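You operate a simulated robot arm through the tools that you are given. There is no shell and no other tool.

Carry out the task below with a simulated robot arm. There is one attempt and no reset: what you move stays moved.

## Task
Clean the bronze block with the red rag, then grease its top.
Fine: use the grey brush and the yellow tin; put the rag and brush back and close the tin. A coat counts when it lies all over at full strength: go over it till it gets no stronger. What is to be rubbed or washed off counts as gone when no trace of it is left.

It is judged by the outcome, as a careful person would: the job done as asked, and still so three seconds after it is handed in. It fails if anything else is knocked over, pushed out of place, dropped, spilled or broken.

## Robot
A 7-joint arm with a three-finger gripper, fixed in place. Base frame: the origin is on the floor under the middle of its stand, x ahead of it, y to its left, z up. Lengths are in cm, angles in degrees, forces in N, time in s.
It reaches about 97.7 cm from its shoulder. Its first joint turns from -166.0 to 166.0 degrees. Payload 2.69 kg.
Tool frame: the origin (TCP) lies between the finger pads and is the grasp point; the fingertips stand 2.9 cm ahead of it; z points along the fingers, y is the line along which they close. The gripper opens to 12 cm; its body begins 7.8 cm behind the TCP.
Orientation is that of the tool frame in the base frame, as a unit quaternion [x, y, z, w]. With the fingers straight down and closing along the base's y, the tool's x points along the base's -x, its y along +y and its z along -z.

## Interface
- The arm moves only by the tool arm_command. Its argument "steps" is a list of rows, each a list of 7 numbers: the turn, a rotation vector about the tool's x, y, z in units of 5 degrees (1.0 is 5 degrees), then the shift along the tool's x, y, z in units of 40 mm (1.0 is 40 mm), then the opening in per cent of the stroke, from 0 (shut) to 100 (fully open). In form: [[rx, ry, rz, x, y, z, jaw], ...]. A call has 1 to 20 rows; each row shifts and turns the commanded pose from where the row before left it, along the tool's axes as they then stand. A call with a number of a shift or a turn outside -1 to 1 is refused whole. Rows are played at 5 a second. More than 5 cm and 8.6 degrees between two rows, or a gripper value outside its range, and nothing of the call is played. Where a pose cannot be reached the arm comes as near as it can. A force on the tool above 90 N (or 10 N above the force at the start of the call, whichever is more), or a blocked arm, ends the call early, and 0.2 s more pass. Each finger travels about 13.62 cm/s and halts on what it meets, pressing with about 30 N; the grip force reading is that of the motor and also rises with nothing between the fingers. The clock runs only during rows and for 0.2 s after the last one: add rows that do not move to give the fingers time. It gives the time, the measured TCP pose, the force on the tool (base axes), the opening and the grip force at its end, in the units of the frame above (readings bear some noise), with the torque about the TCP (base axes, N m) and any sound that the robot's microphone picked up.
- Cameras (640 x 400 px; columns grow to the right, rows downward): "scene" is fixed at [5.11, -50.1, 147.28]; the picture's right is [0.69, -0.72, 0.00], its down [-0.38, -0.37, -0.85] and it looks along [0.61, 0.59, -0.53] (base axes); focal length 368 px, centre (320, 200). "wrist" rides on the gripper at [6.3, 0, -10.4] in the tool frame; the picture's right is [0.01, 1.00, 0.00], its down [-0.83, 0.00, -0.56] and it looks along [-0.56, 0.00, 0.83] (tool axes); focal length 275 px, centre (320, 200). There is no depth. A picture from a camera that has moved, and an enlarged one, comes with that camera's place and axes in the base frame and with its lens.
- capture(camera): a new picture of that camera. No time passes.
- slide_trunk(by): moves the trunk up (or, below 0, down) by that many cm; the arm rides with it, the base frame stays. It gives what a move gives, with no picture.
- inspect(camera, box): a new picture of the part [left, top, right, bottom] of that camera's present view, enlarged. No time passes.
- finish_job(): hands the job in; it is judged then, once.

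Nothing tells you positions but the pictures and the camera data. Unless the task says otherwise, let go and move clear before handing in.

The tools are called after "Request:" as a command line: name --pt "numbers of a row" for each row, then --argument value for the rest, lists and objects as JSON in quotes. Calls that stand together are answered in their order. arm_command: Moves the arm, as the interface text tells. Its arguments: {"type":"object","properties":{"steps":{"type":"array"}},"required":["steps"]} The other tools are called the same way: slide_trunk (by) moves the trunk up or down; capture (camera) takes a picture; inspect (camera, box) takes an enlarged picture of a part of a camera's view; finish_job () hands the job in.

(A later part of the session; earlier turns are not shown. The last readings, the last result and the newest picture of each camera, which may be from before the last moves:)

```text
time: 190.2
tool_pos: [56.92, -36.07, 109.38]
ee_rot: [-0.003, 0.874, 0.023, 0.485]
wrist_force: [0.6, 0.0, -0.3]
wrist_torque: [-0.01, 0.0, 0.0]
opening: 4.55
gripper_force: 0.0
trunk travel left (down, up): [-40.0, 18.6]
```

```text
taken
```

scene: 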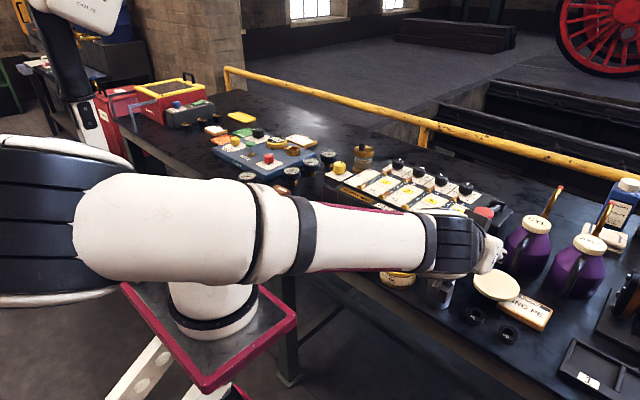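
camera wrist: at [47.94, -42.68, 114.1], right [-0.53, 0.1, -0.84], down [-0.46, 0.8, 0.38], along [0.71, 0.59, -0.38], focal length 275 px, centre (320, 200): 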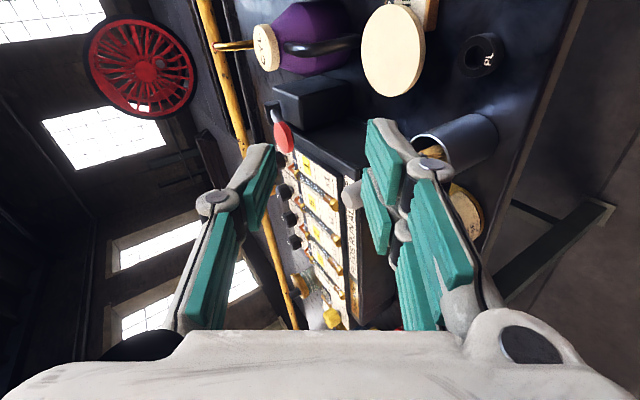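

Request:
arm_command --pt "0 0 1 0 0 0 38" --pt "0 0 1 0 0 0 38" --pt "0 0 1 0 0 0 38" --pt "0 0 1 0 0 0 38" --pt "0 0 1 0 0 0 38" --pt "0 0 1 0 0 0 38" --pt "0 0 1 0 0 0 38" --pt "0 0 1 0 0 0 38" --pt "0 0 1 0 0 0 38" --pt "0 0 1 0 0 0 38" --pt "0 0 0 0 0 0 38"

Request:
arm_command --pt "0 0 1 0 0 0 38" --pt "0 0 1 0 0 0 38" --pt "0 0 1 0 0 0 38" --pt "0 0 1 0 0 0 38" --pt "0 0 1 0 0 0 38" --pt "0 0 1 0 0 0 38" --pt "0 0 1 0 0 0 38" --pt "0 0 1 0 0 0 38" --pt "0 0 0 0 0 0 38"

Request:
capture --camera "scene"

Request:
capture --camera "wrist"

```text
time: 192.6
tool_pos: [56.92, -36.12, 109.37]
ee_rot: [0.367, 0.794, 0.225, 0.43]
wrist_force: [0.0, 0.3, -0.7]
wrist_torque: [-0.02, 0.01, -0.03]
opening: 4.55
gripper_force: 0.0
trunk travel left (down, up): [-40.0, 18.6]
```

```text
time: 194.6
tool_pos: [56.95, -36.0, 109.37]
ee_rot: [0.615, 0.621, 0.36, 0.326]
wrist_force: [0.2, 0.4, 0.1]
wrist_torque: [-0.03, -0.05, 0.01]
opening: 4.57
gripper_force: 0.1
trunk travel left (down, up): [-40.0, 18.6]
```

```text
taken
```

scene: 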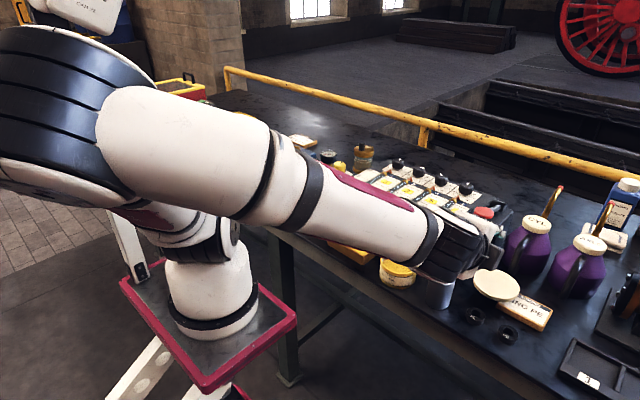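

```text
taken
camera wrist: at [47.81, -30.11, 115.0], right [0.53, -0.01, 0.85], down [-0.45, -0.86, 0.27], along [0.72, -0.52, -0.46], focal length 275 px, centre (320, 200)
```

wrist: 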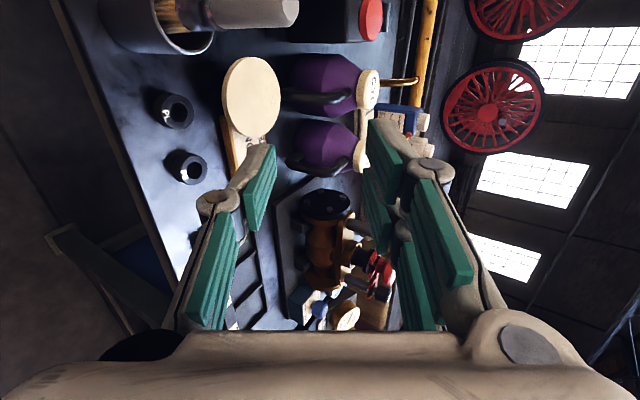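

The full 180° roll works smoothly in this arm posture. From here the wrist camera sees the lid obliquely, so I'll zoom in to measure it.

Request:
inspect --camera "wrist" --box '[140, 30, 320, 200]'

Request:
inspect --camera "scene" --box '[465, 255, 545, 325]'

```text
2.35 times, centred on (230, 115) of wrist
camera zoom: at [47.81, -30.11, 115.0], right [0.53, -0.01, 0.85], down [-0.45, -0.86, 0.27], along [0.72, -0.52, -0.46], focal length 648 px, centre (532, 400)
```

zoom: 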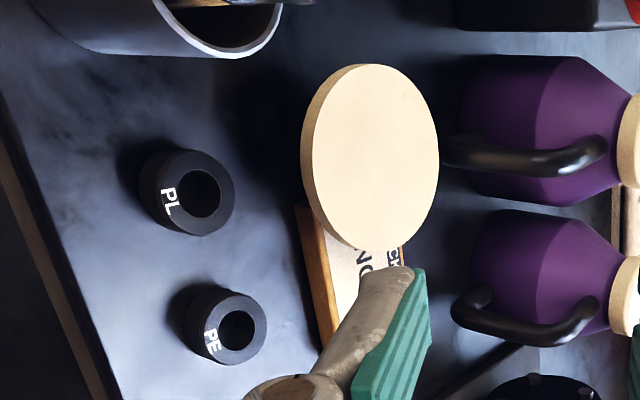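

```text
5.71 times, centred on (505, 290) of scene
camera zoom: at [5.11, -50.1, 147.28], right [0.69, -0.72, 0.0], down [-0.38, -0.37, -0.85], along [0.61, 0.59, -0.53], focal length 2105 px, centre (-737, -314)
```

zoom: 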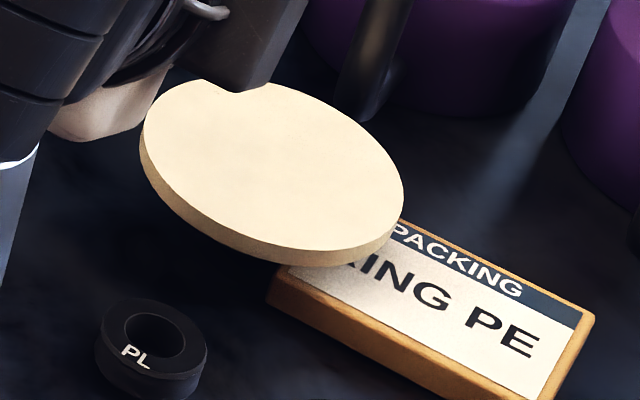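

The lid's face centre is near (74.3, -37.1) at z ≈ 88.5–89.5. I'll set the approach direction (15° yaw, about 22° down-tilt) here in free air, then look again.

Request:
arm_command --pt "0.03 0.68 -0.42 0 0 0 28" --pt "0.03 0.68 -0.42 0 0 0 28" --pt "0.03 0.68 -0.42 0 0 0 28" --pt "-1 0 0 0 0 0 28" --pt "-1 0 0 0 0 0 28" --pt "0 0 0 0 0 0 28"

Request:
capture --camera "scene"

Request:
capture --camera "wrist"

```text
time: 196.0
tool_pos: [56.92, -36.03, 109.33]
ee_rot: [0.52, 0.645, 0.45, 0.333]
wrist_force: [0.7, -0.4, 0.7]
wrist_torque: [0.05, 0.04, 0.01]
opening: 3.35
gripper_force: 0.0
trunk travel left (down, up): [-40.0, 18.6]
```

```text
taken
```

scene: 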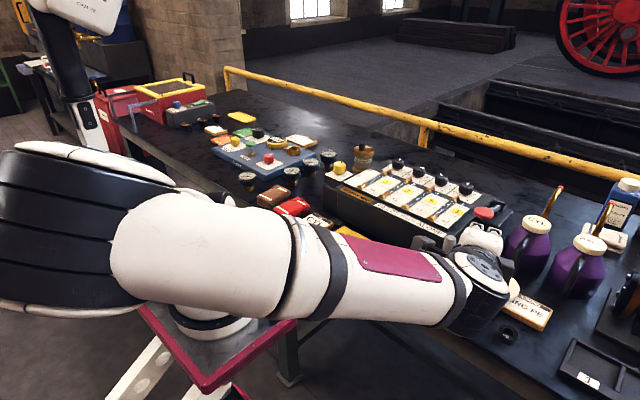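

```text
taken
camera wrist: at [45.98, -32.23, 113.36], right [0.37, 0.06, 0.93], down [-0.3, -0.94, 0.18], along [0.88, -0.35, -0.33], focal length 275 px, centre (320, 200)
```

wrist: 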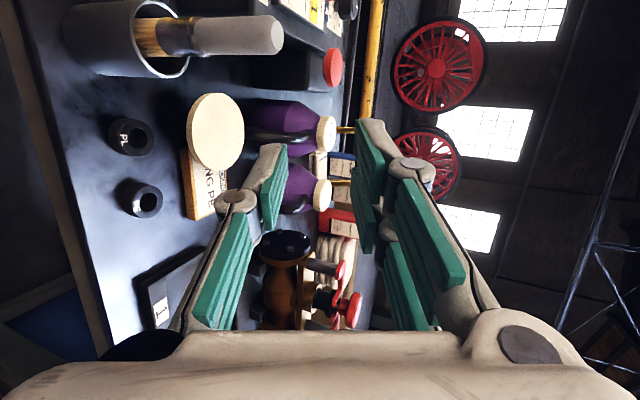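

Orientation is set. I'll move down to a pre-approach point behind and above the lid's near rim, clear of the brush and rings.

Request:
arm_command --pt "0 0 0 -0.362 -0.585 0.57 28" --pt "0 0 0 -0.362 -0.585 0.57 28" --pt "0 0 0 -0.362 -0.585 0.57 28" --pt "0 0 0 -0.362 -0.585 0.57 28" --pt "0 0 0 0 0 0 28" --pt "0 0 0 0 0 0 28"

Request:
capture --camera "wrist"

Request:
capture --camera "scene"

```text
time: 197.4
tool_pos: [63.05, -40.08, 96.95]
ee_rot: [0.519, 0.645, 0.45, 0.334]
wrist_force: [0.5, 0.8, -0.1]
wrist_torque: [0.04, 0.01, -0.04]
opening: 3.35
gripper_force: 0.0
trunk travel left (down, up): [-40.0, 18.6]
```

```text
taken
camera wrist: at [52.14, -36.28, 101.08], right [0.37, 0.06, 0.93], down [-0.3, -0.94, 0.18], along [0.88, -0.35, -0.33], focal length 275 px, centre (320, 200)
```

wrist: 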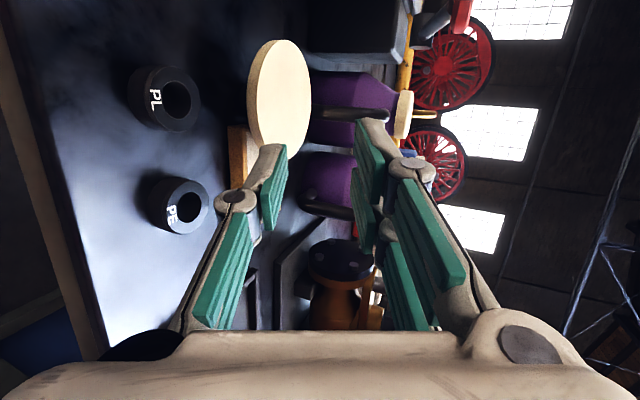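

```text
taken
```

scene: 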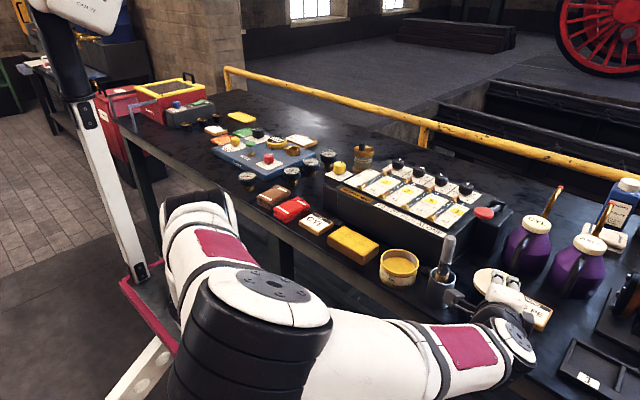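

Request:
inspect --camera "wrist" --box '[200, 20, 360, 220]'

Request:
inspect --camera "scene" --box '[410, 230, 570, 370]'

```text
2.00 times, centred on (280, 120) of wrist
camera zoom: at [52.14, -36.28, 101.08], right [0.37, 0.06, 0.93], down [-0.3, -0.94, 0.18], along [0.88, -0.35, -0.33], focal length 551 px, centre (400, 360)
```

zoom: 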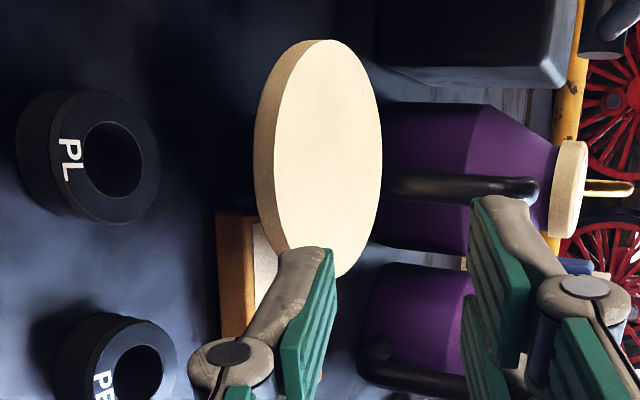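

```text
2.86 times, centred on (490, 300) of scene
camera zoom: at [5.11, -50.1, 147.28], right [0.69, -0.72, 0.0], down [-0.38, -0.37, -0.85], along [0.61, 0.59, -0.53], focal length 1052 px, centre (-166, -86)
```

zoom: 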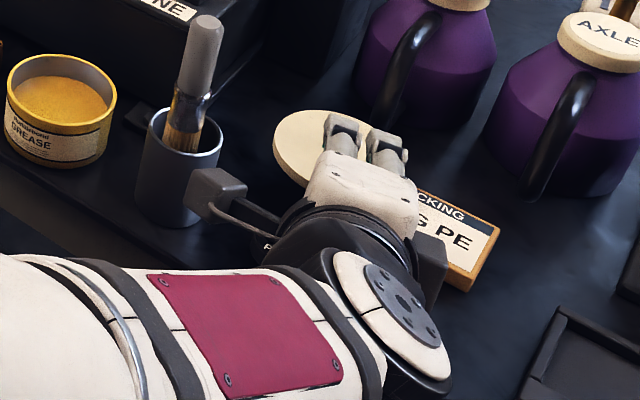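

The grazing view puts the lid's upper face at z ≈ 88.9, centred near (74.1, -37.0) and about 0.9 cm thick. I'll come straight down to the start of the approach line with a 2.6 cm opening, then check.

Request:
arm_command --pt "0 0 0 0 -0.42 0.17 24" --pt "0 0 0 0 -0.42 0.17 22" --pt "0 0 0 0 -0.41 0.17 22" --pt "0 0 0 0 0 0 22" --pt "0 0 0 0 0 0 22"

Request:
capture --camera "wrist"

Request:
inspect --camera "wrist" --box '[160, 20, 400, 240]'

Request:
inspect --camera "scene" --box '[410, 230, 570, 370]'

```text
time: 198.6
tool_pos: [63.08, -39.79, 91.59]
ee_rot: [0.52, 0.645, 0.45, 0.333]
wrist_force: [0.0, -1.0, 0.2]
wrist_torque: [-0.01, -0.01, 0.02]
opening: 2.66
gripper_force: 0.1
trunk travel left (down, up): [-40.0, 18.6]
```

```text
taken
camera wrist: at [52.12, -36.06, 95.63], right [0.37, 0.06, 0.93], down [-0.3, -0.94, 0.18], along [0.88, -0.35, -0.33], focal length 275 px, centre (320, 200)
```

wrist: 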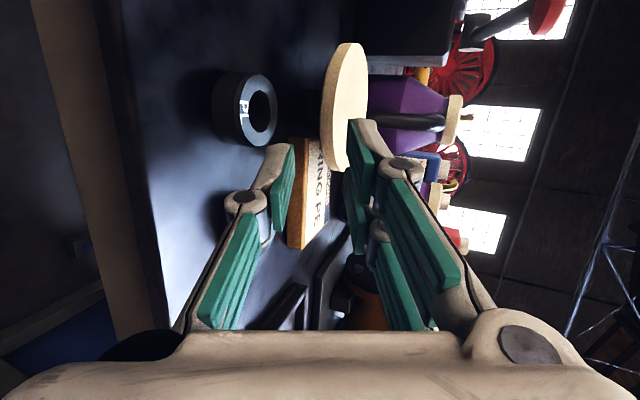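

```text
1.82 times, centred on (280, 130) of wrist
camera zoom: at [52.12, -36.06, 95.63], right [0.37, 0.06, 0.93], down [-0.3, -0.94, 0.18], along [0.88, -0.35, -0.33], focal length 500 px, centre (393, 327)
```

zoom: 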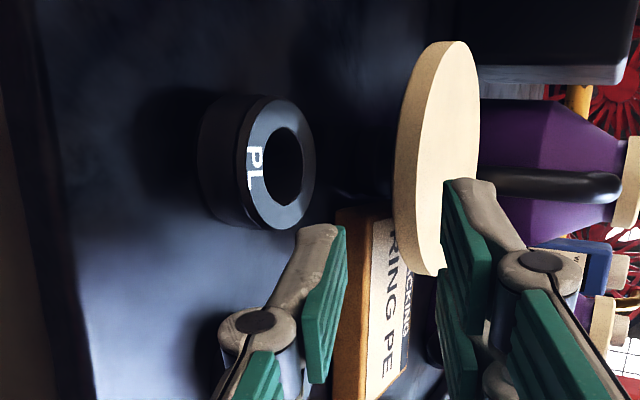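

```text
2.86 times, centred on (490, 300) of scene
camera zoom: at [5.11, -50.1, 147.28], right [0.69, -0.72, 0.0], down [-0.38, -0.37, -0.85], along [0.61, 0.59, -0.53], focal length 1052 px, centre (-166, -86)
```

zoom: 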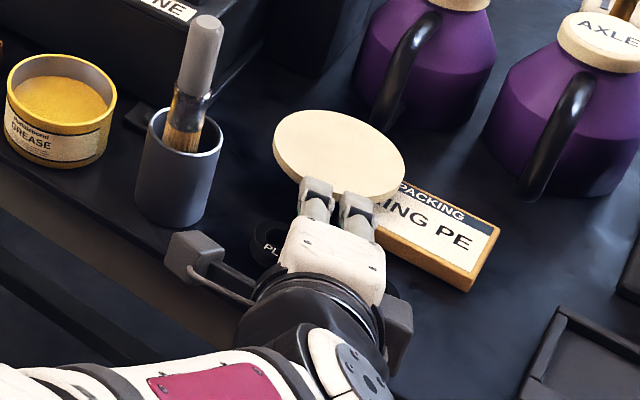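

The fingers line up well with the lid's rim: one pad will pass below it and two above. I'll advance along the tool axis in stages.

Request:
arm_command --pt "0 0 0 0 0 0.4 22" --pt "0 0 0 0 0 0.4 22" --pt "0 0 0 0 0 0.2 22" --pt "0 0 0 0 0 0 22"

Request:
inspect --camera "wrist" --box '[160, 20, 400, 240]'

Request:
inspect --camera "scene" --box '[440, 240, 560, 345]'

```text
time: 199.6
tool_pos: [66.65, -38.91, 90.13]
ee_rot: [0.52, 0.645, 0.45, 0.334]
wrist_force: [-1.3, -1.0, 4.1]
wrist_torque: [-0.03, 0.07, 0.02]
opening: 2.47
gripper_force: 0.1
trunk travel left (down, up): [-40.0, 18.6]
```

```text
1.82 times, centred on (280, 130) of wrist
camera zoom: at [55.68, -35.09, 94.2], right [0.37, 0.06, 0.93], down [-0.3, -0.94, 0.18], along [0.88, -0.35, -0.33], focal length 500 px, centre (393, 327)
```

zoom: 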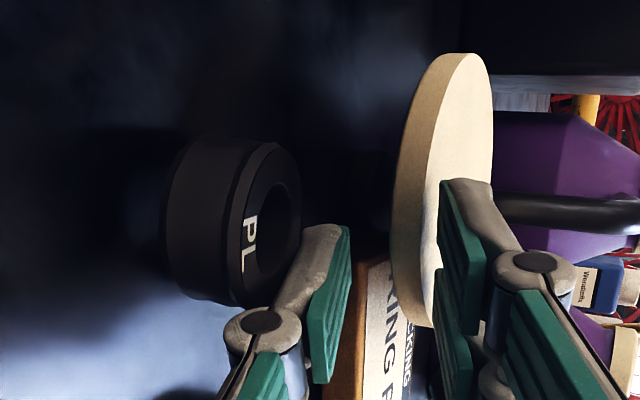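

```text
3.81 times, centred on (500, 292) of scene
camera zoom: at [5.11, -50.1, 147.28], right [0.69, -0.72, 0.0], down [-0.38, -0.37, -0.85], along [0.61, 0.59, -0.53], focal length 1403 px, centre (-366, -152)
```

zoom: 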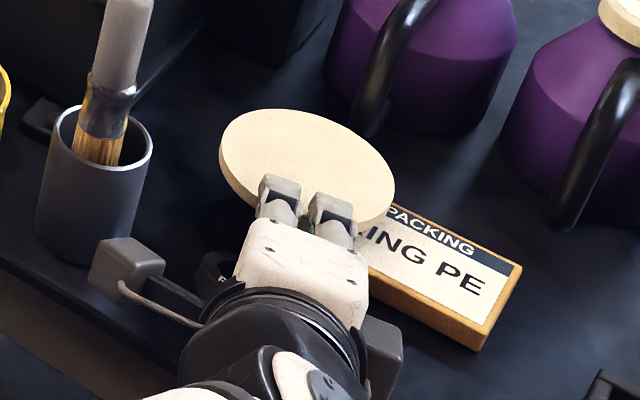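

There's a light contact (about 4 N), probably the lower knuckle touching the small PL ring, so I won't push on. I'll back off along the approach line, rise, and use a steeper tilt that clears the ring.

Request:
arm_command --pt "0 0 0 0 0 -0.15 22" --pt "0 0 0 0 0 -0.25 22" --pt "0 0 0 0 0 -0.3 22" --pt "0 0 0 0 0 0 22"

Request:
inspect --camera "wrist" --box '[160, 20, 400, 240]'

Request:
inspect --camera "scene" --box '[440, 240, 560, 345]'

```text
time: 200.6
tool_pos: [64.01, -39.55, 91.09]
ee_rot: [0.52, 0.645, 0.45, 0.334]
wrist_force: [0.5, -0.4, 0.1]
wrist_torque: [-0.01, -0.03, -0.02]
opening: 2.62
gripper_force: 0.1
trunk travel left (down, up): [-40.0, 18.6]
```

```text
1.82 times, centred on (280, 130) of wrist
camera zoom: at [53.16, -35.79, 95.26], right [0.37, 0.06, 0.93], down [-0.3, -0.94, 0.18], along [0.88, -0.35, -0.33], focal length 500 px, centre (393, 327)
```

zoom: 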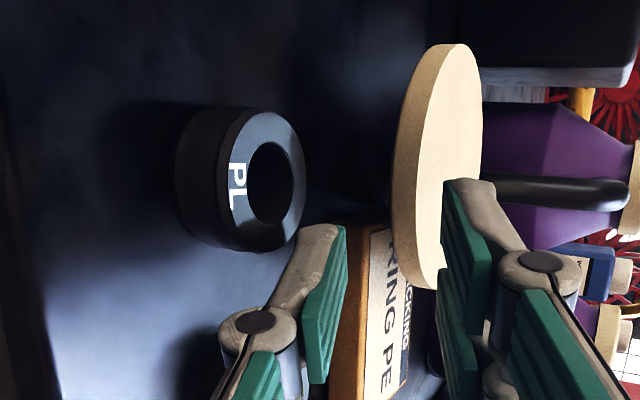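

```text
3.81 times, centred on (500, 292) of scene
camera zoom: at [5.11, -50.1, 147.28], right [0.69, -0.72, 0.0], down [-0.38, -0.37, -0.85], along [0.61, 0.59, -0.53], focal length 1403 px, centre (-366, -152)
```

zoom: 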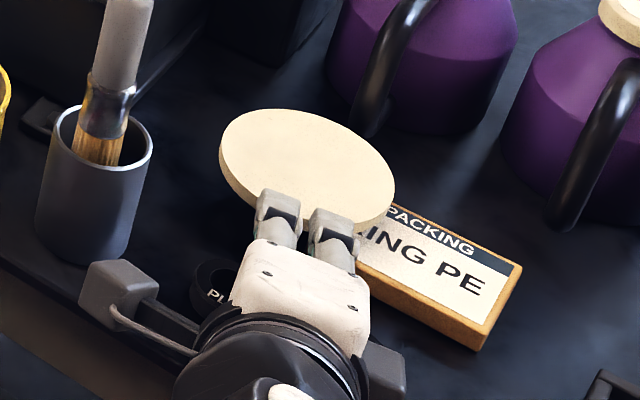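

Force is back to zero and the ring hasn't moved. I'll raise and steepen the tilt to about 36°.

Request:
arm_command --pt "0 0 0 0.015 0.35 -0.14 25" --pt "0 0 0 0.015 0.35 -0.14 25" --pt "0.93 0 0 0 0 0 25" --pt "0.93 0 0 0 0 0 25" --pt "0.93 0 0 0 0 0 25" --pt "0 0 0 0 0 0 25"

Request:
inspect --camera "wrist" --box '[160, 20, 400, 240]'

Request:
capture --camera "scene"

```text
time: 202.0
tool_pos: [64.05, -39.51, 94.29]
ee_rot: [0.557, 0.695, 0.368, 0.268]
wrist_force: [-0.5, -0.4, 0.0]
wrist_torque: [0.0, 0.0, 0.01]
opening: 3.0
gripper_force: 0.1
trunk travel left (down, up): [-40.0, 18.6]
```

```text
1.82 times, centred on (280, 130) of wrist
camera zoom: at [54.37, -35.57, 100.51], right [0.58, 0.11, 0.81], down [-0.24, -0.93, 0.3], along [0.78, -0.36, -0.51], focal length 500 px, centre (393, 327)
```

zoom: 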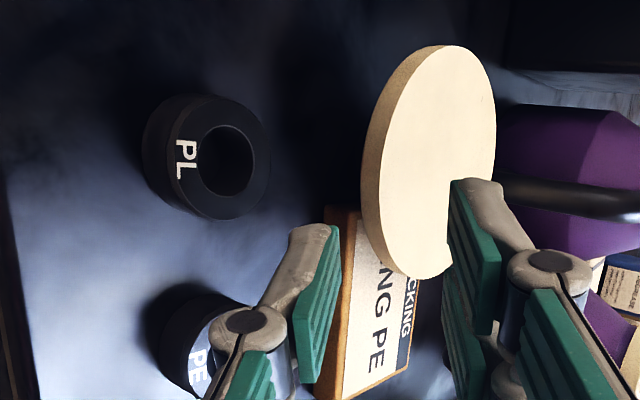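

```text
taken
```

scene: 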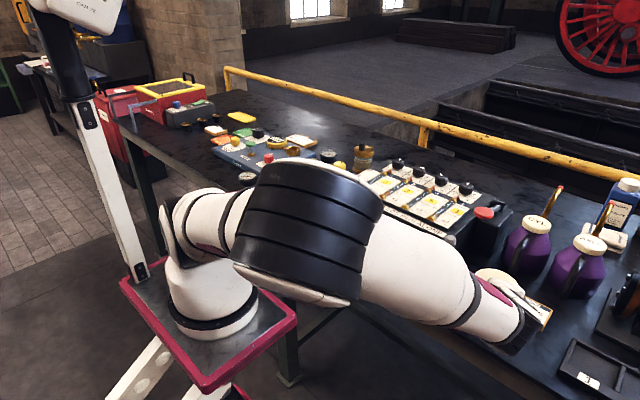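

The posture is fine and the lid position is confirmed at about (74.1, -36.9, 88.9). I'll line up and advance along the steeper approach line in stages.

Request:
arm_command --pt "0 0 0 -0.03 -0.147 0.15 25" --pt "0 0 0 0 0 0.4 25" --pt "0 0 0 0 0 0.4 25" --pt "0 0 0 0 0 0.2 25" --pt "0 0 0 0 0 0 25"

Request:
inspect --camera "wrist" --box '[160, 20, 400, 240]'

Request:
inspect --camera "scene" --box '[440, 240, 560, 345]'

```text
time: 203.2
tool_pos: [67.42, -38.73, 91.01]
ee_rot: [0.557, 0.695, 0.368, 0.267]
wrist_force: [-0.7, -0.1, -0.1]
wrist_torque: [-0.01, 0.0, 0.01]
opening: 2.99
gripper_force: 0.1
trunk travel left (down, up): [-40.0, 18.6]
```

```text
1.82 times, centred on (280, 130) of wrist
camera zoom: at [57.65, -34.75, 97.25], right [0.58, 0.11, 0.81], down [-0.24, -0.93, 0.3], along [0.78, -0.36, -0.51], focal length 500 px, centre (393, 327)
```

zoom: 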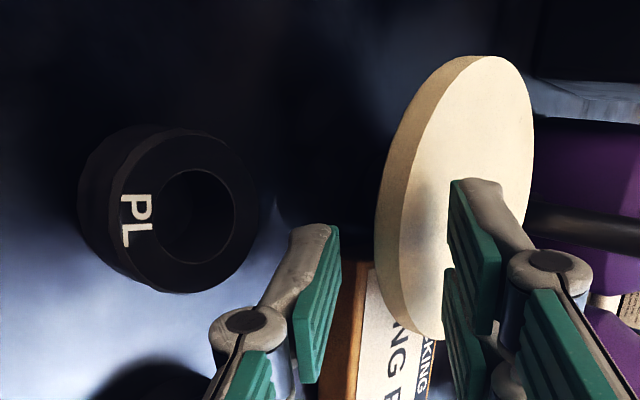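

```text
3.81 times, centred on (500, 292) of scene
camera zoom: at [5.11, -50.1, 147.28], right [0.69, -0.72, 0.0], down [-0.38, -0.37, -0.85], along [0.61, 0.59, -0.53], focal length 1403 px, centre (-366, -152)
```

zoom: 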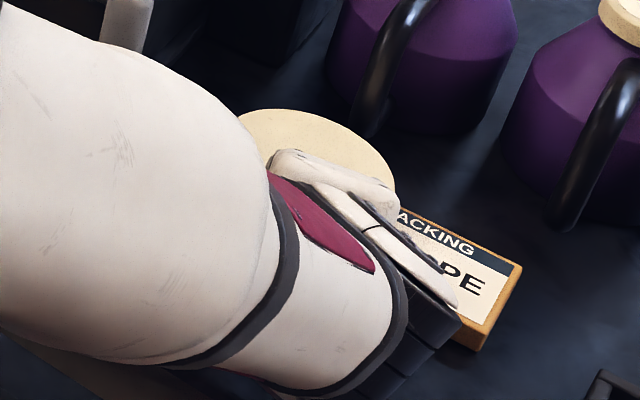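

Request:
arm_command --pt "0 0 0 0 0 0.15 25" --pt "0 0 0 0 0 0.15 25" --pt "0 0 0 0 0 0 25"

Request:
inspect --camera "wrist" --box '[160, 20, 400, 240]'

```text
time: 204.0
tool_pos: [68.39, -38.55, 90.28]
ee_rot: [0.557, 0.695, 0.367, 0.268]
wrist_force: [-0.2, -0.4, -0.2]
wrist_torque: [-0.04, 0.01, -0.03]
opening: 3.0
gripper_force: 0.0
trunk travel left (down, up): [-40.0, 18.6]
```

```text
1.82 times, centred on (280, 130) of wrist
camera zoom: at [58.61, -34.48, 96.56], right [0.58, 0.11, 0.81], down [-0.24, -0.93, 0.3], along [0.78, -0.36, -0.51], focal length 500 px, centre (393, 327)
```

zoom: 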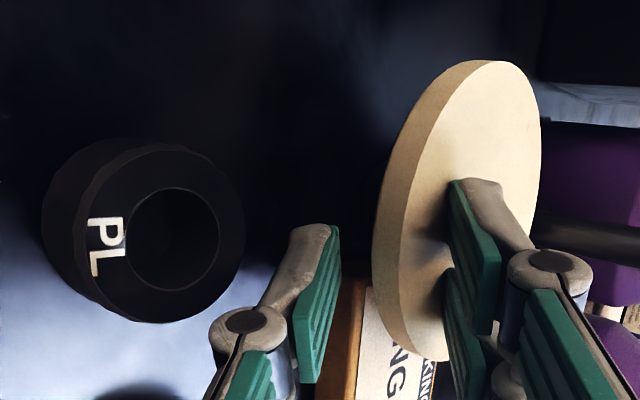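

Request:
arm_command --pt "0 0 0 0 0 0.1 25" --pt "0 0 0 0 0 0.1 25" --pt "0 0 0 0 0 0 25"

Request:
inspect --camera "wrist" --box '[160, 20, 400, 240]'

```text
time: 204.8
tool_pos: [69.0, -38.39, 89.93]
ee_rot: [0.557, 0.694, 0.368, 0.269]
wrist_force: [-4.5, -0.5, 4.6]
wrist_torque: [-0.06, 0.03, -0.02]
opening: 3.04
gripper_force: 0.4
trunk travel left (down, up): [-40.0, 18.6]
```

```text
1.82 times, centred on (280, 130) of wrist
camera zoom: at [59.18, -34.36, 96.14], right [0.58, 0.11, 0.81], down [-0.24, -0.92, 0.3], along [0.78, -0.36, -0.51], focal length 500 px, centre (393, 327)
```

zoom: 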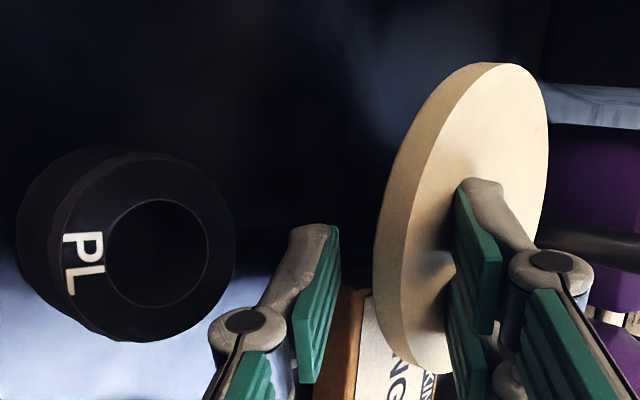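

The upper fingertips just touch the lid's face. I'll shift the gripper slightly up (perpendicular to the pads) to centre the lid, then close slowly.

Request:
arm_command --pt "0 0 0 0 0.1 0 25" --pt "0 0 0 0 0 0 25"

Request:
inspect --camera "wrist" --box '[160, 20, 400, 240]'

```text
time: 205.4
tool_pos: [69.15, -38.38, 90.23]
ee_rot: [0.557, 0.695, 0.368, 0.268]
wrist_force: [0.9, 0.3, 0.5]
wrist_torque: [0.0, -0.01, -0.02]
opening: 2.99
gripper_force: 0.1
trunk travel left (down, up): [-40.0, 18.6]
```

```text
1.82 times, centred on (280, 130) of wrist
camera zoom: at [59.47, -34.28, 96.46], right [0.58, 0.11, 0.81], down [-0.24, -0.93, 0.3], along [0.78, -0.36, -0.51], focal length 500 px, centre (393, 327)
```

zoom: 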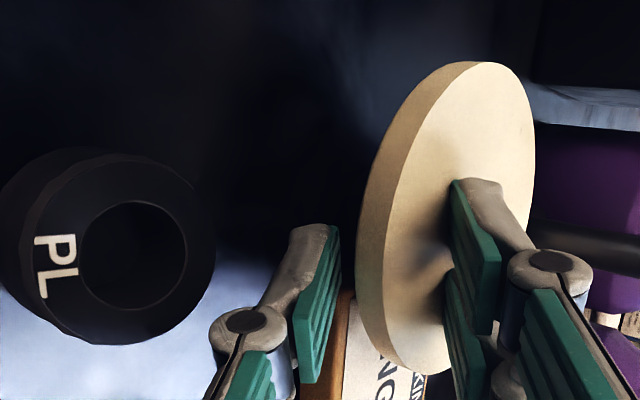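

Request:
arm_command --pt "0 0 0 0 0.08 0.12 25" --pt "0 0 0 0 0 0 25"

Request:
inspect --camera "wrist" --box '[160, 20, 400, 240]'

```text
time: 206.0
tool_pos: [69.76, -38.17, 90.17]
ee_rot: [0.557, 0.694, 0.369, 0.268]
wrist_force: [0.7, 0.7, -0.4]
wrist_torque: [0.02, -0.01, 0.01]
opening: 2.99
gripper_force: 0.1
trunk travel left (down, up): [-40.0, 18.6]
```

```text
1.82 times, centred on (280, 130) of wrist
camera zoom: at [60.04, -34.15, 96.41], right [0.58, 0.11, 0.81], down [-0.24, -0.93, 0.3], along [0.78, -0.36, -0.51], focal length 500 px, centre (393, 327)
```

zoom: 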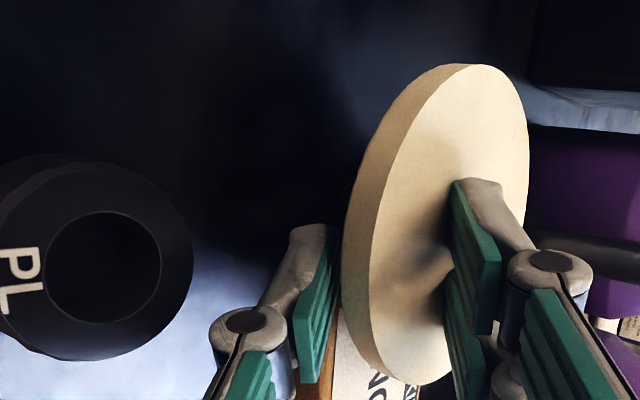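

The lid's rim sits between the pads. I'll close partway and watch how the lid tilts.

Request:
arm_command --pt "0 0 0 0 0 0 22" --pt "0 0 0 0 0 0 19" --pt "0 0 0 0 0 0 17" --pt "0 0 0 0 0 0 17"

Request:
inspect --camera "wrist" --box '[160, 20, 400, 240]'

```text
time: 207.0
tool_pos: [69.73, -38.14, 90.22]
ee_rot: [0.557, 0.695, 0.368, 0.268]
wrist_force: [-0.1, 0.2, 10.1]
wrist_torque: [0.04, -0.59, 0.04]
opening: 2.19
gripper_force: 19.5
trunk travel left (down, up): [-40.0, 18.6]
```

```text
1.82 times, centred on (280, 130) of wrist
camera zoom: at [60.0, -34.15, 96.47], right [0.57, 0.11, 0.81], down [-0.24, -0.93, 0.3], along [0.78, -0.36, -0.5], focal length 500 px, centre (393, 327)
```

zoom: 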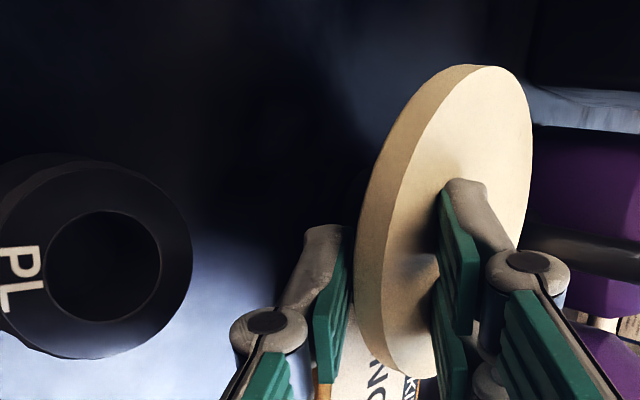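

The lid is being squeezed and its knob presses on the table (10 N). I'll raise a little while closing further so it can swing into line with the pads.

Request:
arm_command --pt "0 0 0 0 0.08 -0.055 15" --pt "0 0 0 0 0.08 -0.055 12" --pt "0 0 0 0 0 0 10" --pt "0 0 0 0 0 0 5"

Request:
inspect --camera "wrist" --box '[160, 20, 400, 240]'

```text
time: 208.0
tool_pos: [69.67, -38.26, 90.98]
ee_rot: [0.556, 0.695, 0.368, 0.268]
wrist_force: [5.0, 0.5, 11.8]
wrist_torque: [0.2, -0.86, -0.06]
opening: 1.39
gripper_force: 29.5
trunk travel left (down, up): [-40.0, 18.6]
```

```text
1.82 times, centred on (280, 130) of wrist
camera zoom: at [60.04, -34.17, 97.25], right [0.57, 0.11, 0.81], down [-0.24, -0.93, 0.3], along [0.78, -0.36, -0.5], focal length 500 px, centre (393, 327)
```

zoom: 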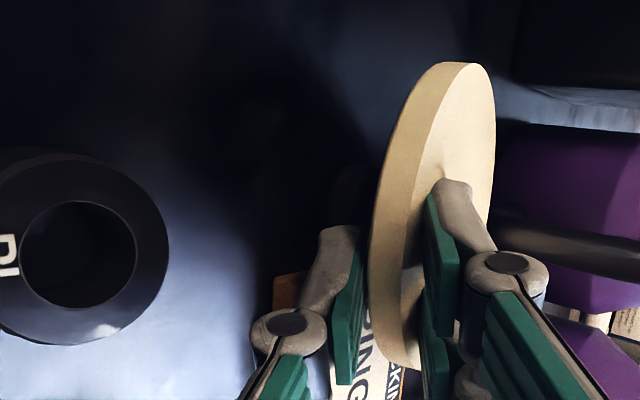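

The lid is swinging into alignment nicely. I'll raise it further until it's free of the table.

Request:
arm_command --pt "0 0 0 0 0.08 -0.058 5" --pt "0 0 0 0 0.08 -0.058 5" --pt "0 0 0 0 0.08 -0.058 5" --pt "0 0 0 0 0 0 5"

Request:
inspect --camera "wrist" --box '[160, 20, 400, 240]'

```text
time: 209.0
tool_pos: [69.74, -38.35, 92.08]
ee_rot: [0.556, 0.695, 0.368, 0.268]
wrist_force: [0.3, 0.2, -0.5]
wrist_torque: [-0.03, 0.05, 0.01]
opening: 1.0
gripper_force: 30.3
trunk travel left (down, up): [-40.0, 18.6]
```

```text
1.82 times, centred on (280, 130) of wrist
camera zoom: at [60.0, -34.24, 98.33], right [0.58, 0.11, 0.81], down [-0.24, -0.93, 0.3], along [0.78, -0.36, -0.51], focal length 500 px, centre (393, 327)
```

zoom: 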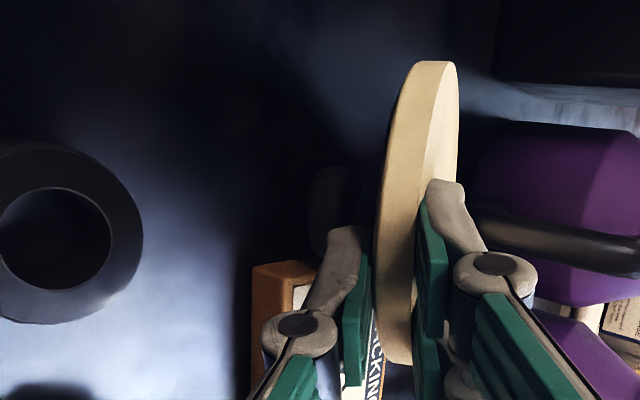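

The lid is now held flat between the pads, free of the table. I'll lift it up and back, away from the cans.

Request:
arm_command --pt "0 0 0 0.03 0.25 -0.3 5" --pt "0 0 0 0.063 0.443 -0.523 5" --pt "0 0 0 0.063 0.443 -0.523 5" --pt "0 0 0 0.063 0.443 -0.523 5" --pt "0 0 0 0.063 0.443 -0.523 5" --pt "0 0 0 0.063 0.443 -0.523 5" --pt "0 0 0 0.063 0.443 -0.523 5" --pt "0 0 0 0 0 0 5"

Request:
capture --camera "wrist"

Request:
capture --camera "scene"

```text
time: 210.8
tool_pos: [65.21, -38.16, 109.74]
ee_rot: [0.558, 0.694, 0.369, 0.267]
wrist_force: [-0.3, 0.2, -1.0]
wrist_torque: [-0.02, 0.01, -0.01]
opening: 1.0
gripper_force: 30.1
trunk travel left (down, up): [-40.0, 18.6]
```

```text
taken
camera wrist: at [55.51, -34.21, 115.94], right [0.58, 0.11, 0.81], down [-0.24, -0.93, 0.3], along [0.78, -0.36, -0.51], focal length 275 px, centre (320, 200)
```

wrist: 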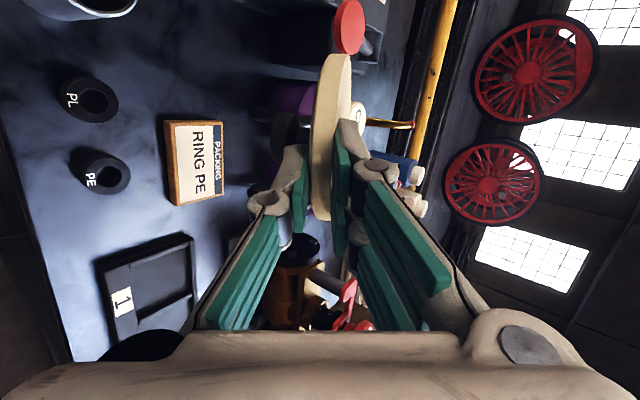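

```text
taken
```

scene: 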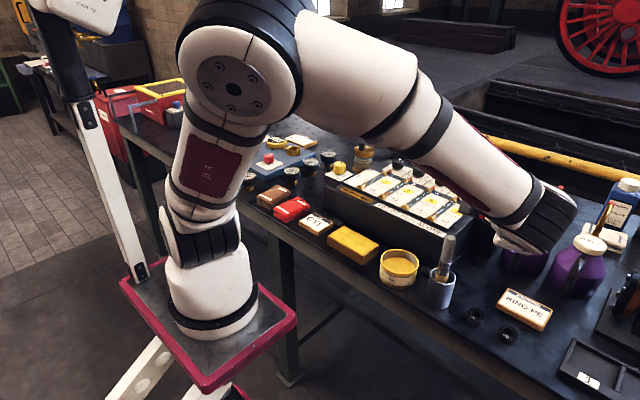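

The lid is secure, and the plaque and rings stand where they were. I'll move back and higher to a free spot, return to the rehearsed orientation, and then roll the lid over step by step.

Request:
arm_command --pt "0 0 0 0.16 0.08 -0.78 5" --pt "0 0 0 0.16 0.08 -0.78 5" --pt "0 0 0 0.16 0.08 -0.78 5" --pt "-0.8 0 0 0 0 0 5" --pt "-0.03 -0.65 0.47 0 0 0 5" --pt "-0.03 -0.65 0.47 0 0 0 5" --pt "-0.03 -0.65 0.47 0 0 0 5" --pt "0 0 0 0 0 0 5"

Request:
capture --camera "scene"

```text
time: 212.6
tool_pos: [58.12, -38.35, 115.86]
ee_rot: [0.618, 0.618, 0.363, 0.323]
wrist_force: [1.0, -0.8, -0.9]
wrist_torque: [-0.02, 0.05, 0.03]
opening: 0.97
gripper_force: 30.4
trunk travel left (down, up): [-40.0, 18.6]
```

```text
taken
```

scene: 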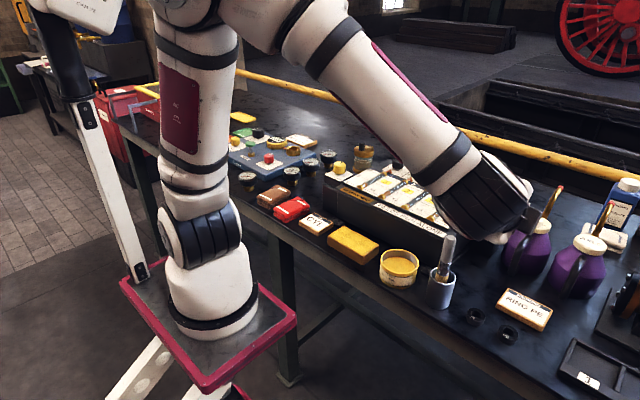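

I'll try rolling on in the positive direction first, in small batches, watching for any out-of-reach flag.

Request:
arm_command --pt "0 0 1 0 0 0 5" --pt "0 0 1 0 0 0 5" --pt "0 0 1 0 0 0 5" --pt "0 0 1 0 0 0 5" --pt "0 0 0 0 0 0 5"

Request:
arm_command --pt "0 0 1 0 0 0 5" --pt "0 0 1 0 0 0 5" --pt "0 0 1 0 0 0 5" --pt "0 0 1 0 0 0 5" --pt "0 0 0 0 0 0 5"

Request:
capture --camera "scene"

```text
time: 213.8
tool_pos: [58.11, -38.29, 115.95]
ee_rot: [0.716, 0.501, 0.415, 0.253]
wrist_force: [0.3, -0.4, -0.6]
wrist_torque: [0.01, 0.04, 0.01]
opening: 0.95
gripper_force: 29.8
trunk travel left (down, up): [-40.0, 18.6]
```

```text
time: 215.0
tool_pos: [58.11, -38.43, 116.07]
ee_rot: [0.793, 0.369, 0.451, 0.178]
wrist_force: [0.5, 0.6, -0.2]
wrist_torque: [-0.01, 0.03, -0.01]
opening: 0.95
gripper_force: 30.3
trunk travel left (down, up): [-40.0, 18.6]
```

```text
taken
```

scene: 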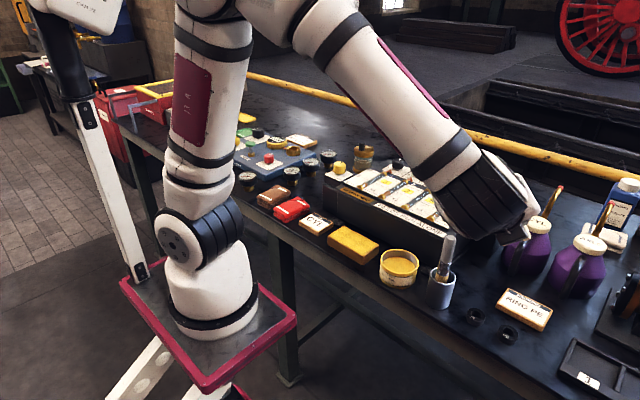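

Smooth so far. Continuing the roll.

Request:
arm_command --pt "0 0 1 0 0 0 5" --pt "0 0 1 0 0 0 5" --pt "0 0 1 0 0 0 5" --pt "0 0 1 0 0 0 5" --pt "0 0 1 0 0 0 5" --pt "0 0 0 0 0 0 5"

Request:
arm_command --pt "0 0 1 0 0 0 5" --pt "0 0 1 0 0 0 5" --pt "0 0 1 0 0 0 5" --pt "0 0 1 0 0 0 5" --pt "0 0 1 0 0 0 5" --pt "0 0 0 0 0 0 5"

Request:
capture --camera "scene"

```text
time: 216.4
tool_pos: [58.1, -38.17, 115.94]
ee_rot: [0.854, 0.188, 0.48, 0.076]
wrist_force: [0.1, 0.0, 0.1]
wrist_torque: [0.0, 0.01, 0.01]
opening: 0.95
gripper_force: 30.0
trunk travel left (down, up): [-40.0, 18.6]
```

```text
time: 217.8
tool_pos: [58.14, -38.39, 115.94]
ee_rot: [0.874, 0.0, 0.485, -0.031]
wrist_force: [0.4, -0.1, -0.9]
wrist_torque: [0.01, -0.01, 0.02]
opening: 0.94
gripper_force: 29.6
trunk travel left (down, up): [-40.0, 18.6]
```

```text
taken
```

scene: 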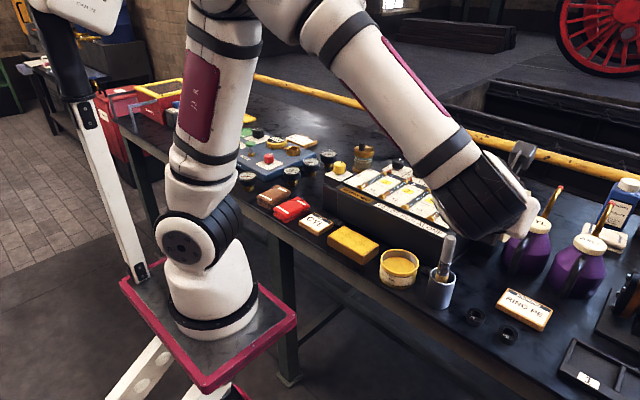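

Request:
arm_command --pt "0 0 1 0 0 0 5" --pt "0 0 1 0 0 0 5" --pt "0 0 1 0 0 0 5" --pt "0 0 1 0 0 0 5" --pt "0 0 1 0 0 0 5" --pt "0 0 1 0 0 0 5" --pt "0 0 0 0 0 0 5"

Request:
arm_command --pt "0 0 1 0 0 0 5" --pt "0 0 1 0 0 0 5" --pt "0 0 1 0 0 0 5" --pt "0 0 1 0 0 0 5" --pt "0 0 1 0 0 0 5" --pt "0 0 1 0 0 0 5" --pt "0 0 0 0 0 0 5"

Request:
capture --camera "scene"

```text
time: 219.4
tool_pos: [58.04, -38.34, 115.84]
ee_rot: [0.845, -0.227, 0.46, -0.155]
wrist_force: [-0.2, -0.3, -1.3]
wrist_torque: [-0.02, 0.06, 0.01]
opening: 0.92
gripper_force: 29.7
trunk travel left (down, up): [-40.0, 18.6]
```

```text
time: 221.0
tool_pos: [58.08, -38.44, 116.02]
ee_rot: [0.757, -0.438, 0.404, -0.268]
wrist_force: [0.3, -0.2, 0.3]
wrist_torque: [0.03, 0.01, -0.03]
opening: 0.95
gripper_force: 30.4
trunk travel left (down, up): [-40.0, 18.6]
```

```text
taken
```

scene: 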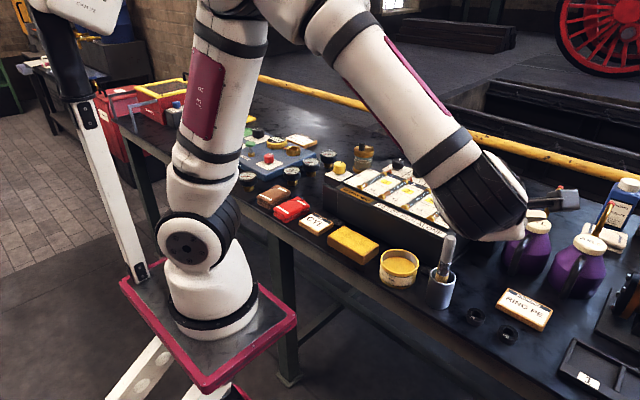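

Request:
arm_command --pt "0 0 1 0 0 0 5" --pt "0 0 1 0 0 0 5" --pt "0 0 1 0 0 0 5" --pt "0 0 0 0 0 0 5"

Request:
arm_command --pt "0 0 1 0 0 0 5" --pt "0 0 1 0 0 0 5" --pt "0 0 1 0 0 0 5" --pt "0 0 0 0 0 0 5"

Request:
capture --camera "scene"

Request:
capture --camera "wrist"

```text
time: 222.0
tool_pos: [58.14, -38.38, 115.81]
ee_rot: [0.693, -0.532, 0.367, -0.319]
wrist_force: [-0.2, -0.1, -0.6]
wrist_torque: [-0.01, 0.01, 0.01]
opening: 0.95
gripper_force: 29.9
trunk travel left (down, up): [-40.0, 18.6]
```

```text
time: 223.0
tool_pos: [58.09, -38.41, 115.97]
ee_rot: [-0.617, 0.619, -0.322, 0.364]
wrist_force: [0.3, 0.3, -1.2]
wrist_torque: [0.02, 0.0, -0.01]
opening: 0.91
gripper_force: 30.0
trunk travel left (down, up): [-40.0, 18.6]
```

```text
taken
```

scene: 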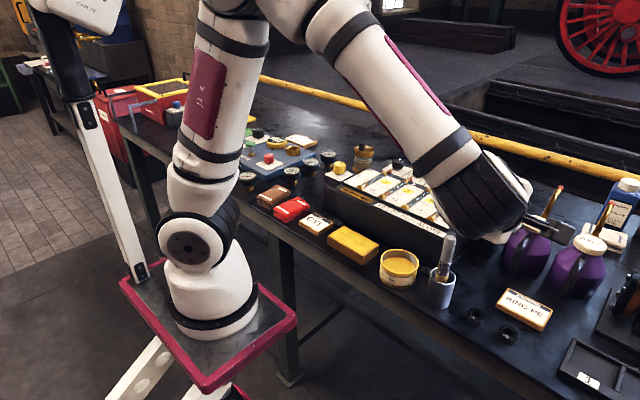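

```text
taken
camera wrist: at [49.41, -45.05, 121.12], right [-0.53, 0.03, -0.85], down [-0.5, 0.8, 0.33], along [0.69, 0.6, -0.41], focal length 275 px, centre (320, 200)
```

wrist: 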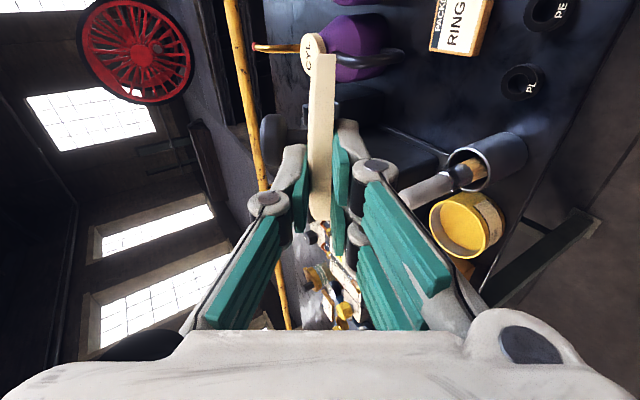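

The lid is now right side up in the grip, with its knob upward, and its centre is about 4.9 cm ahead of the TCP. Next I turn the gripper to approach the tin diagonally: yaw +40° in free air, checking for flags.

Request:
arm_command --pt "-0.053 -0.848 -0.528 0 0 0 5" --pt "-0.053 -0.848 -0.528 0 0 0 5" --pt "-0.053 -0.848 -0.528 0 0 0 5" --pt "-0.053 -0.848 -0.528 0 0 0 5" --pt "0 0 0 0 0 0 5"

Request:
capture --camera "scene"

```text
time: 224.2
tool_pos: [58.05, -38.37, 115.89]
ee_rot: [0.716, -0.501, 0.254, -0.414]
wrist_force: [0.3, -0.7, -0.9]
wrist_torque: [-0.02, 0.02, 0.0]
opening: 0.94
gripper_force: 29.8
trunk travel left (down, up): [-40.0, 18.6]
```

```text
taken
```

scene: 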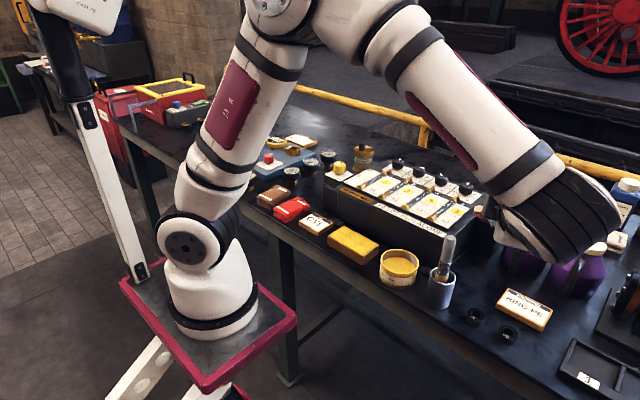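

Request:
arm_command --pt "-0.053 -0.848 -0.528 0 0 0 5" --pt "-0.053 -0.848 -0.528 0 0 0 5" --pt "-0.053 -0.848 -0.528 0 0 0 5" --pt "-0.053 -0.848 -0.528 0 0 0 5" --pt "0 0 0 0 0 0 5"

Request:
capture --camera "scene"

```text
time: 225.4
tool_pos: [58.15, -38.25, 116.04]
ee_rot: [0.793, -0.369, 0.177, -0.452]
wrist_force: [0.6, 0.2, -0.8]
wrist_torque: [-0.01, 0.0, -0.01]
opening: 0.94
gripper_force: 29.7
trunk travel left (down, up): [-40.0, 18.6]
```

```text
taken
```

scene: 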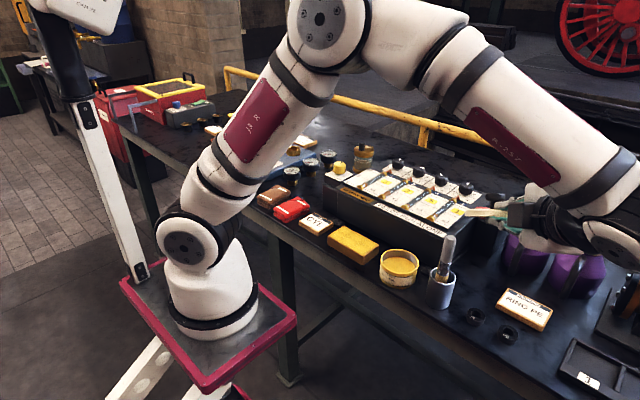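

Yaw reached. Now I flatten the tilt to about 14° and travel at height to a point above the tin.

Request:
arm_command --pt "0.9 0 0 0 0 0 5" --pt "0.9 0 0 0 0 0 5" --pt "0.9 0 0 0 0 0 5" --pt "0.9 0 0 0 0 0 5" --pt "0 0 0 0 0 0 5"

Request:
capture --camera "scene"

Request:
capture --camera "wrist"

```text
time: 226.6
tool_pos: [58.12, -38.31, 116.08]
ee_rot: [0.712, -0.337, 0.233, -0.571]
wrist_force: [-0.2, -0.1, -0.6]
wrist_torque: [0.0, 0.02, 0.0]
opening: 0.96
gripper_force: 30.3
trunk travel left (down, up): [-40.0, 18.6]
```

```text
taken
```

scene: 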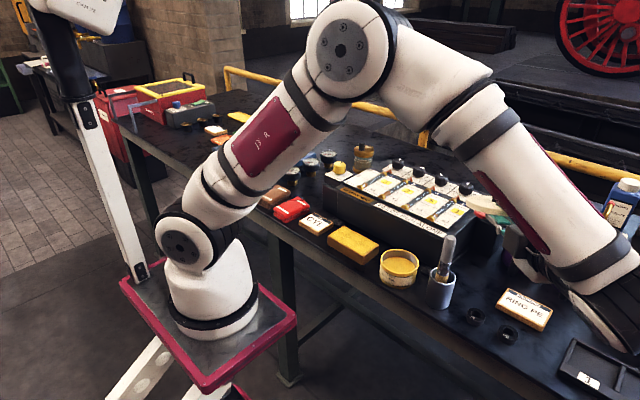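

```text
taken
camera wrist: at [54.78, -49.74, 118.13], right [-0.21, -0.13, -0.97], down [-0.95, 0.26, 0.17], along [0.23, 0.96, -0.17], focal length 275 px, centre (320, 200)
```

wrist: 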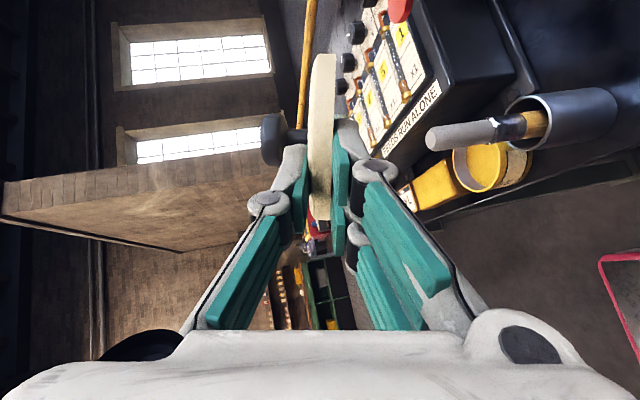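

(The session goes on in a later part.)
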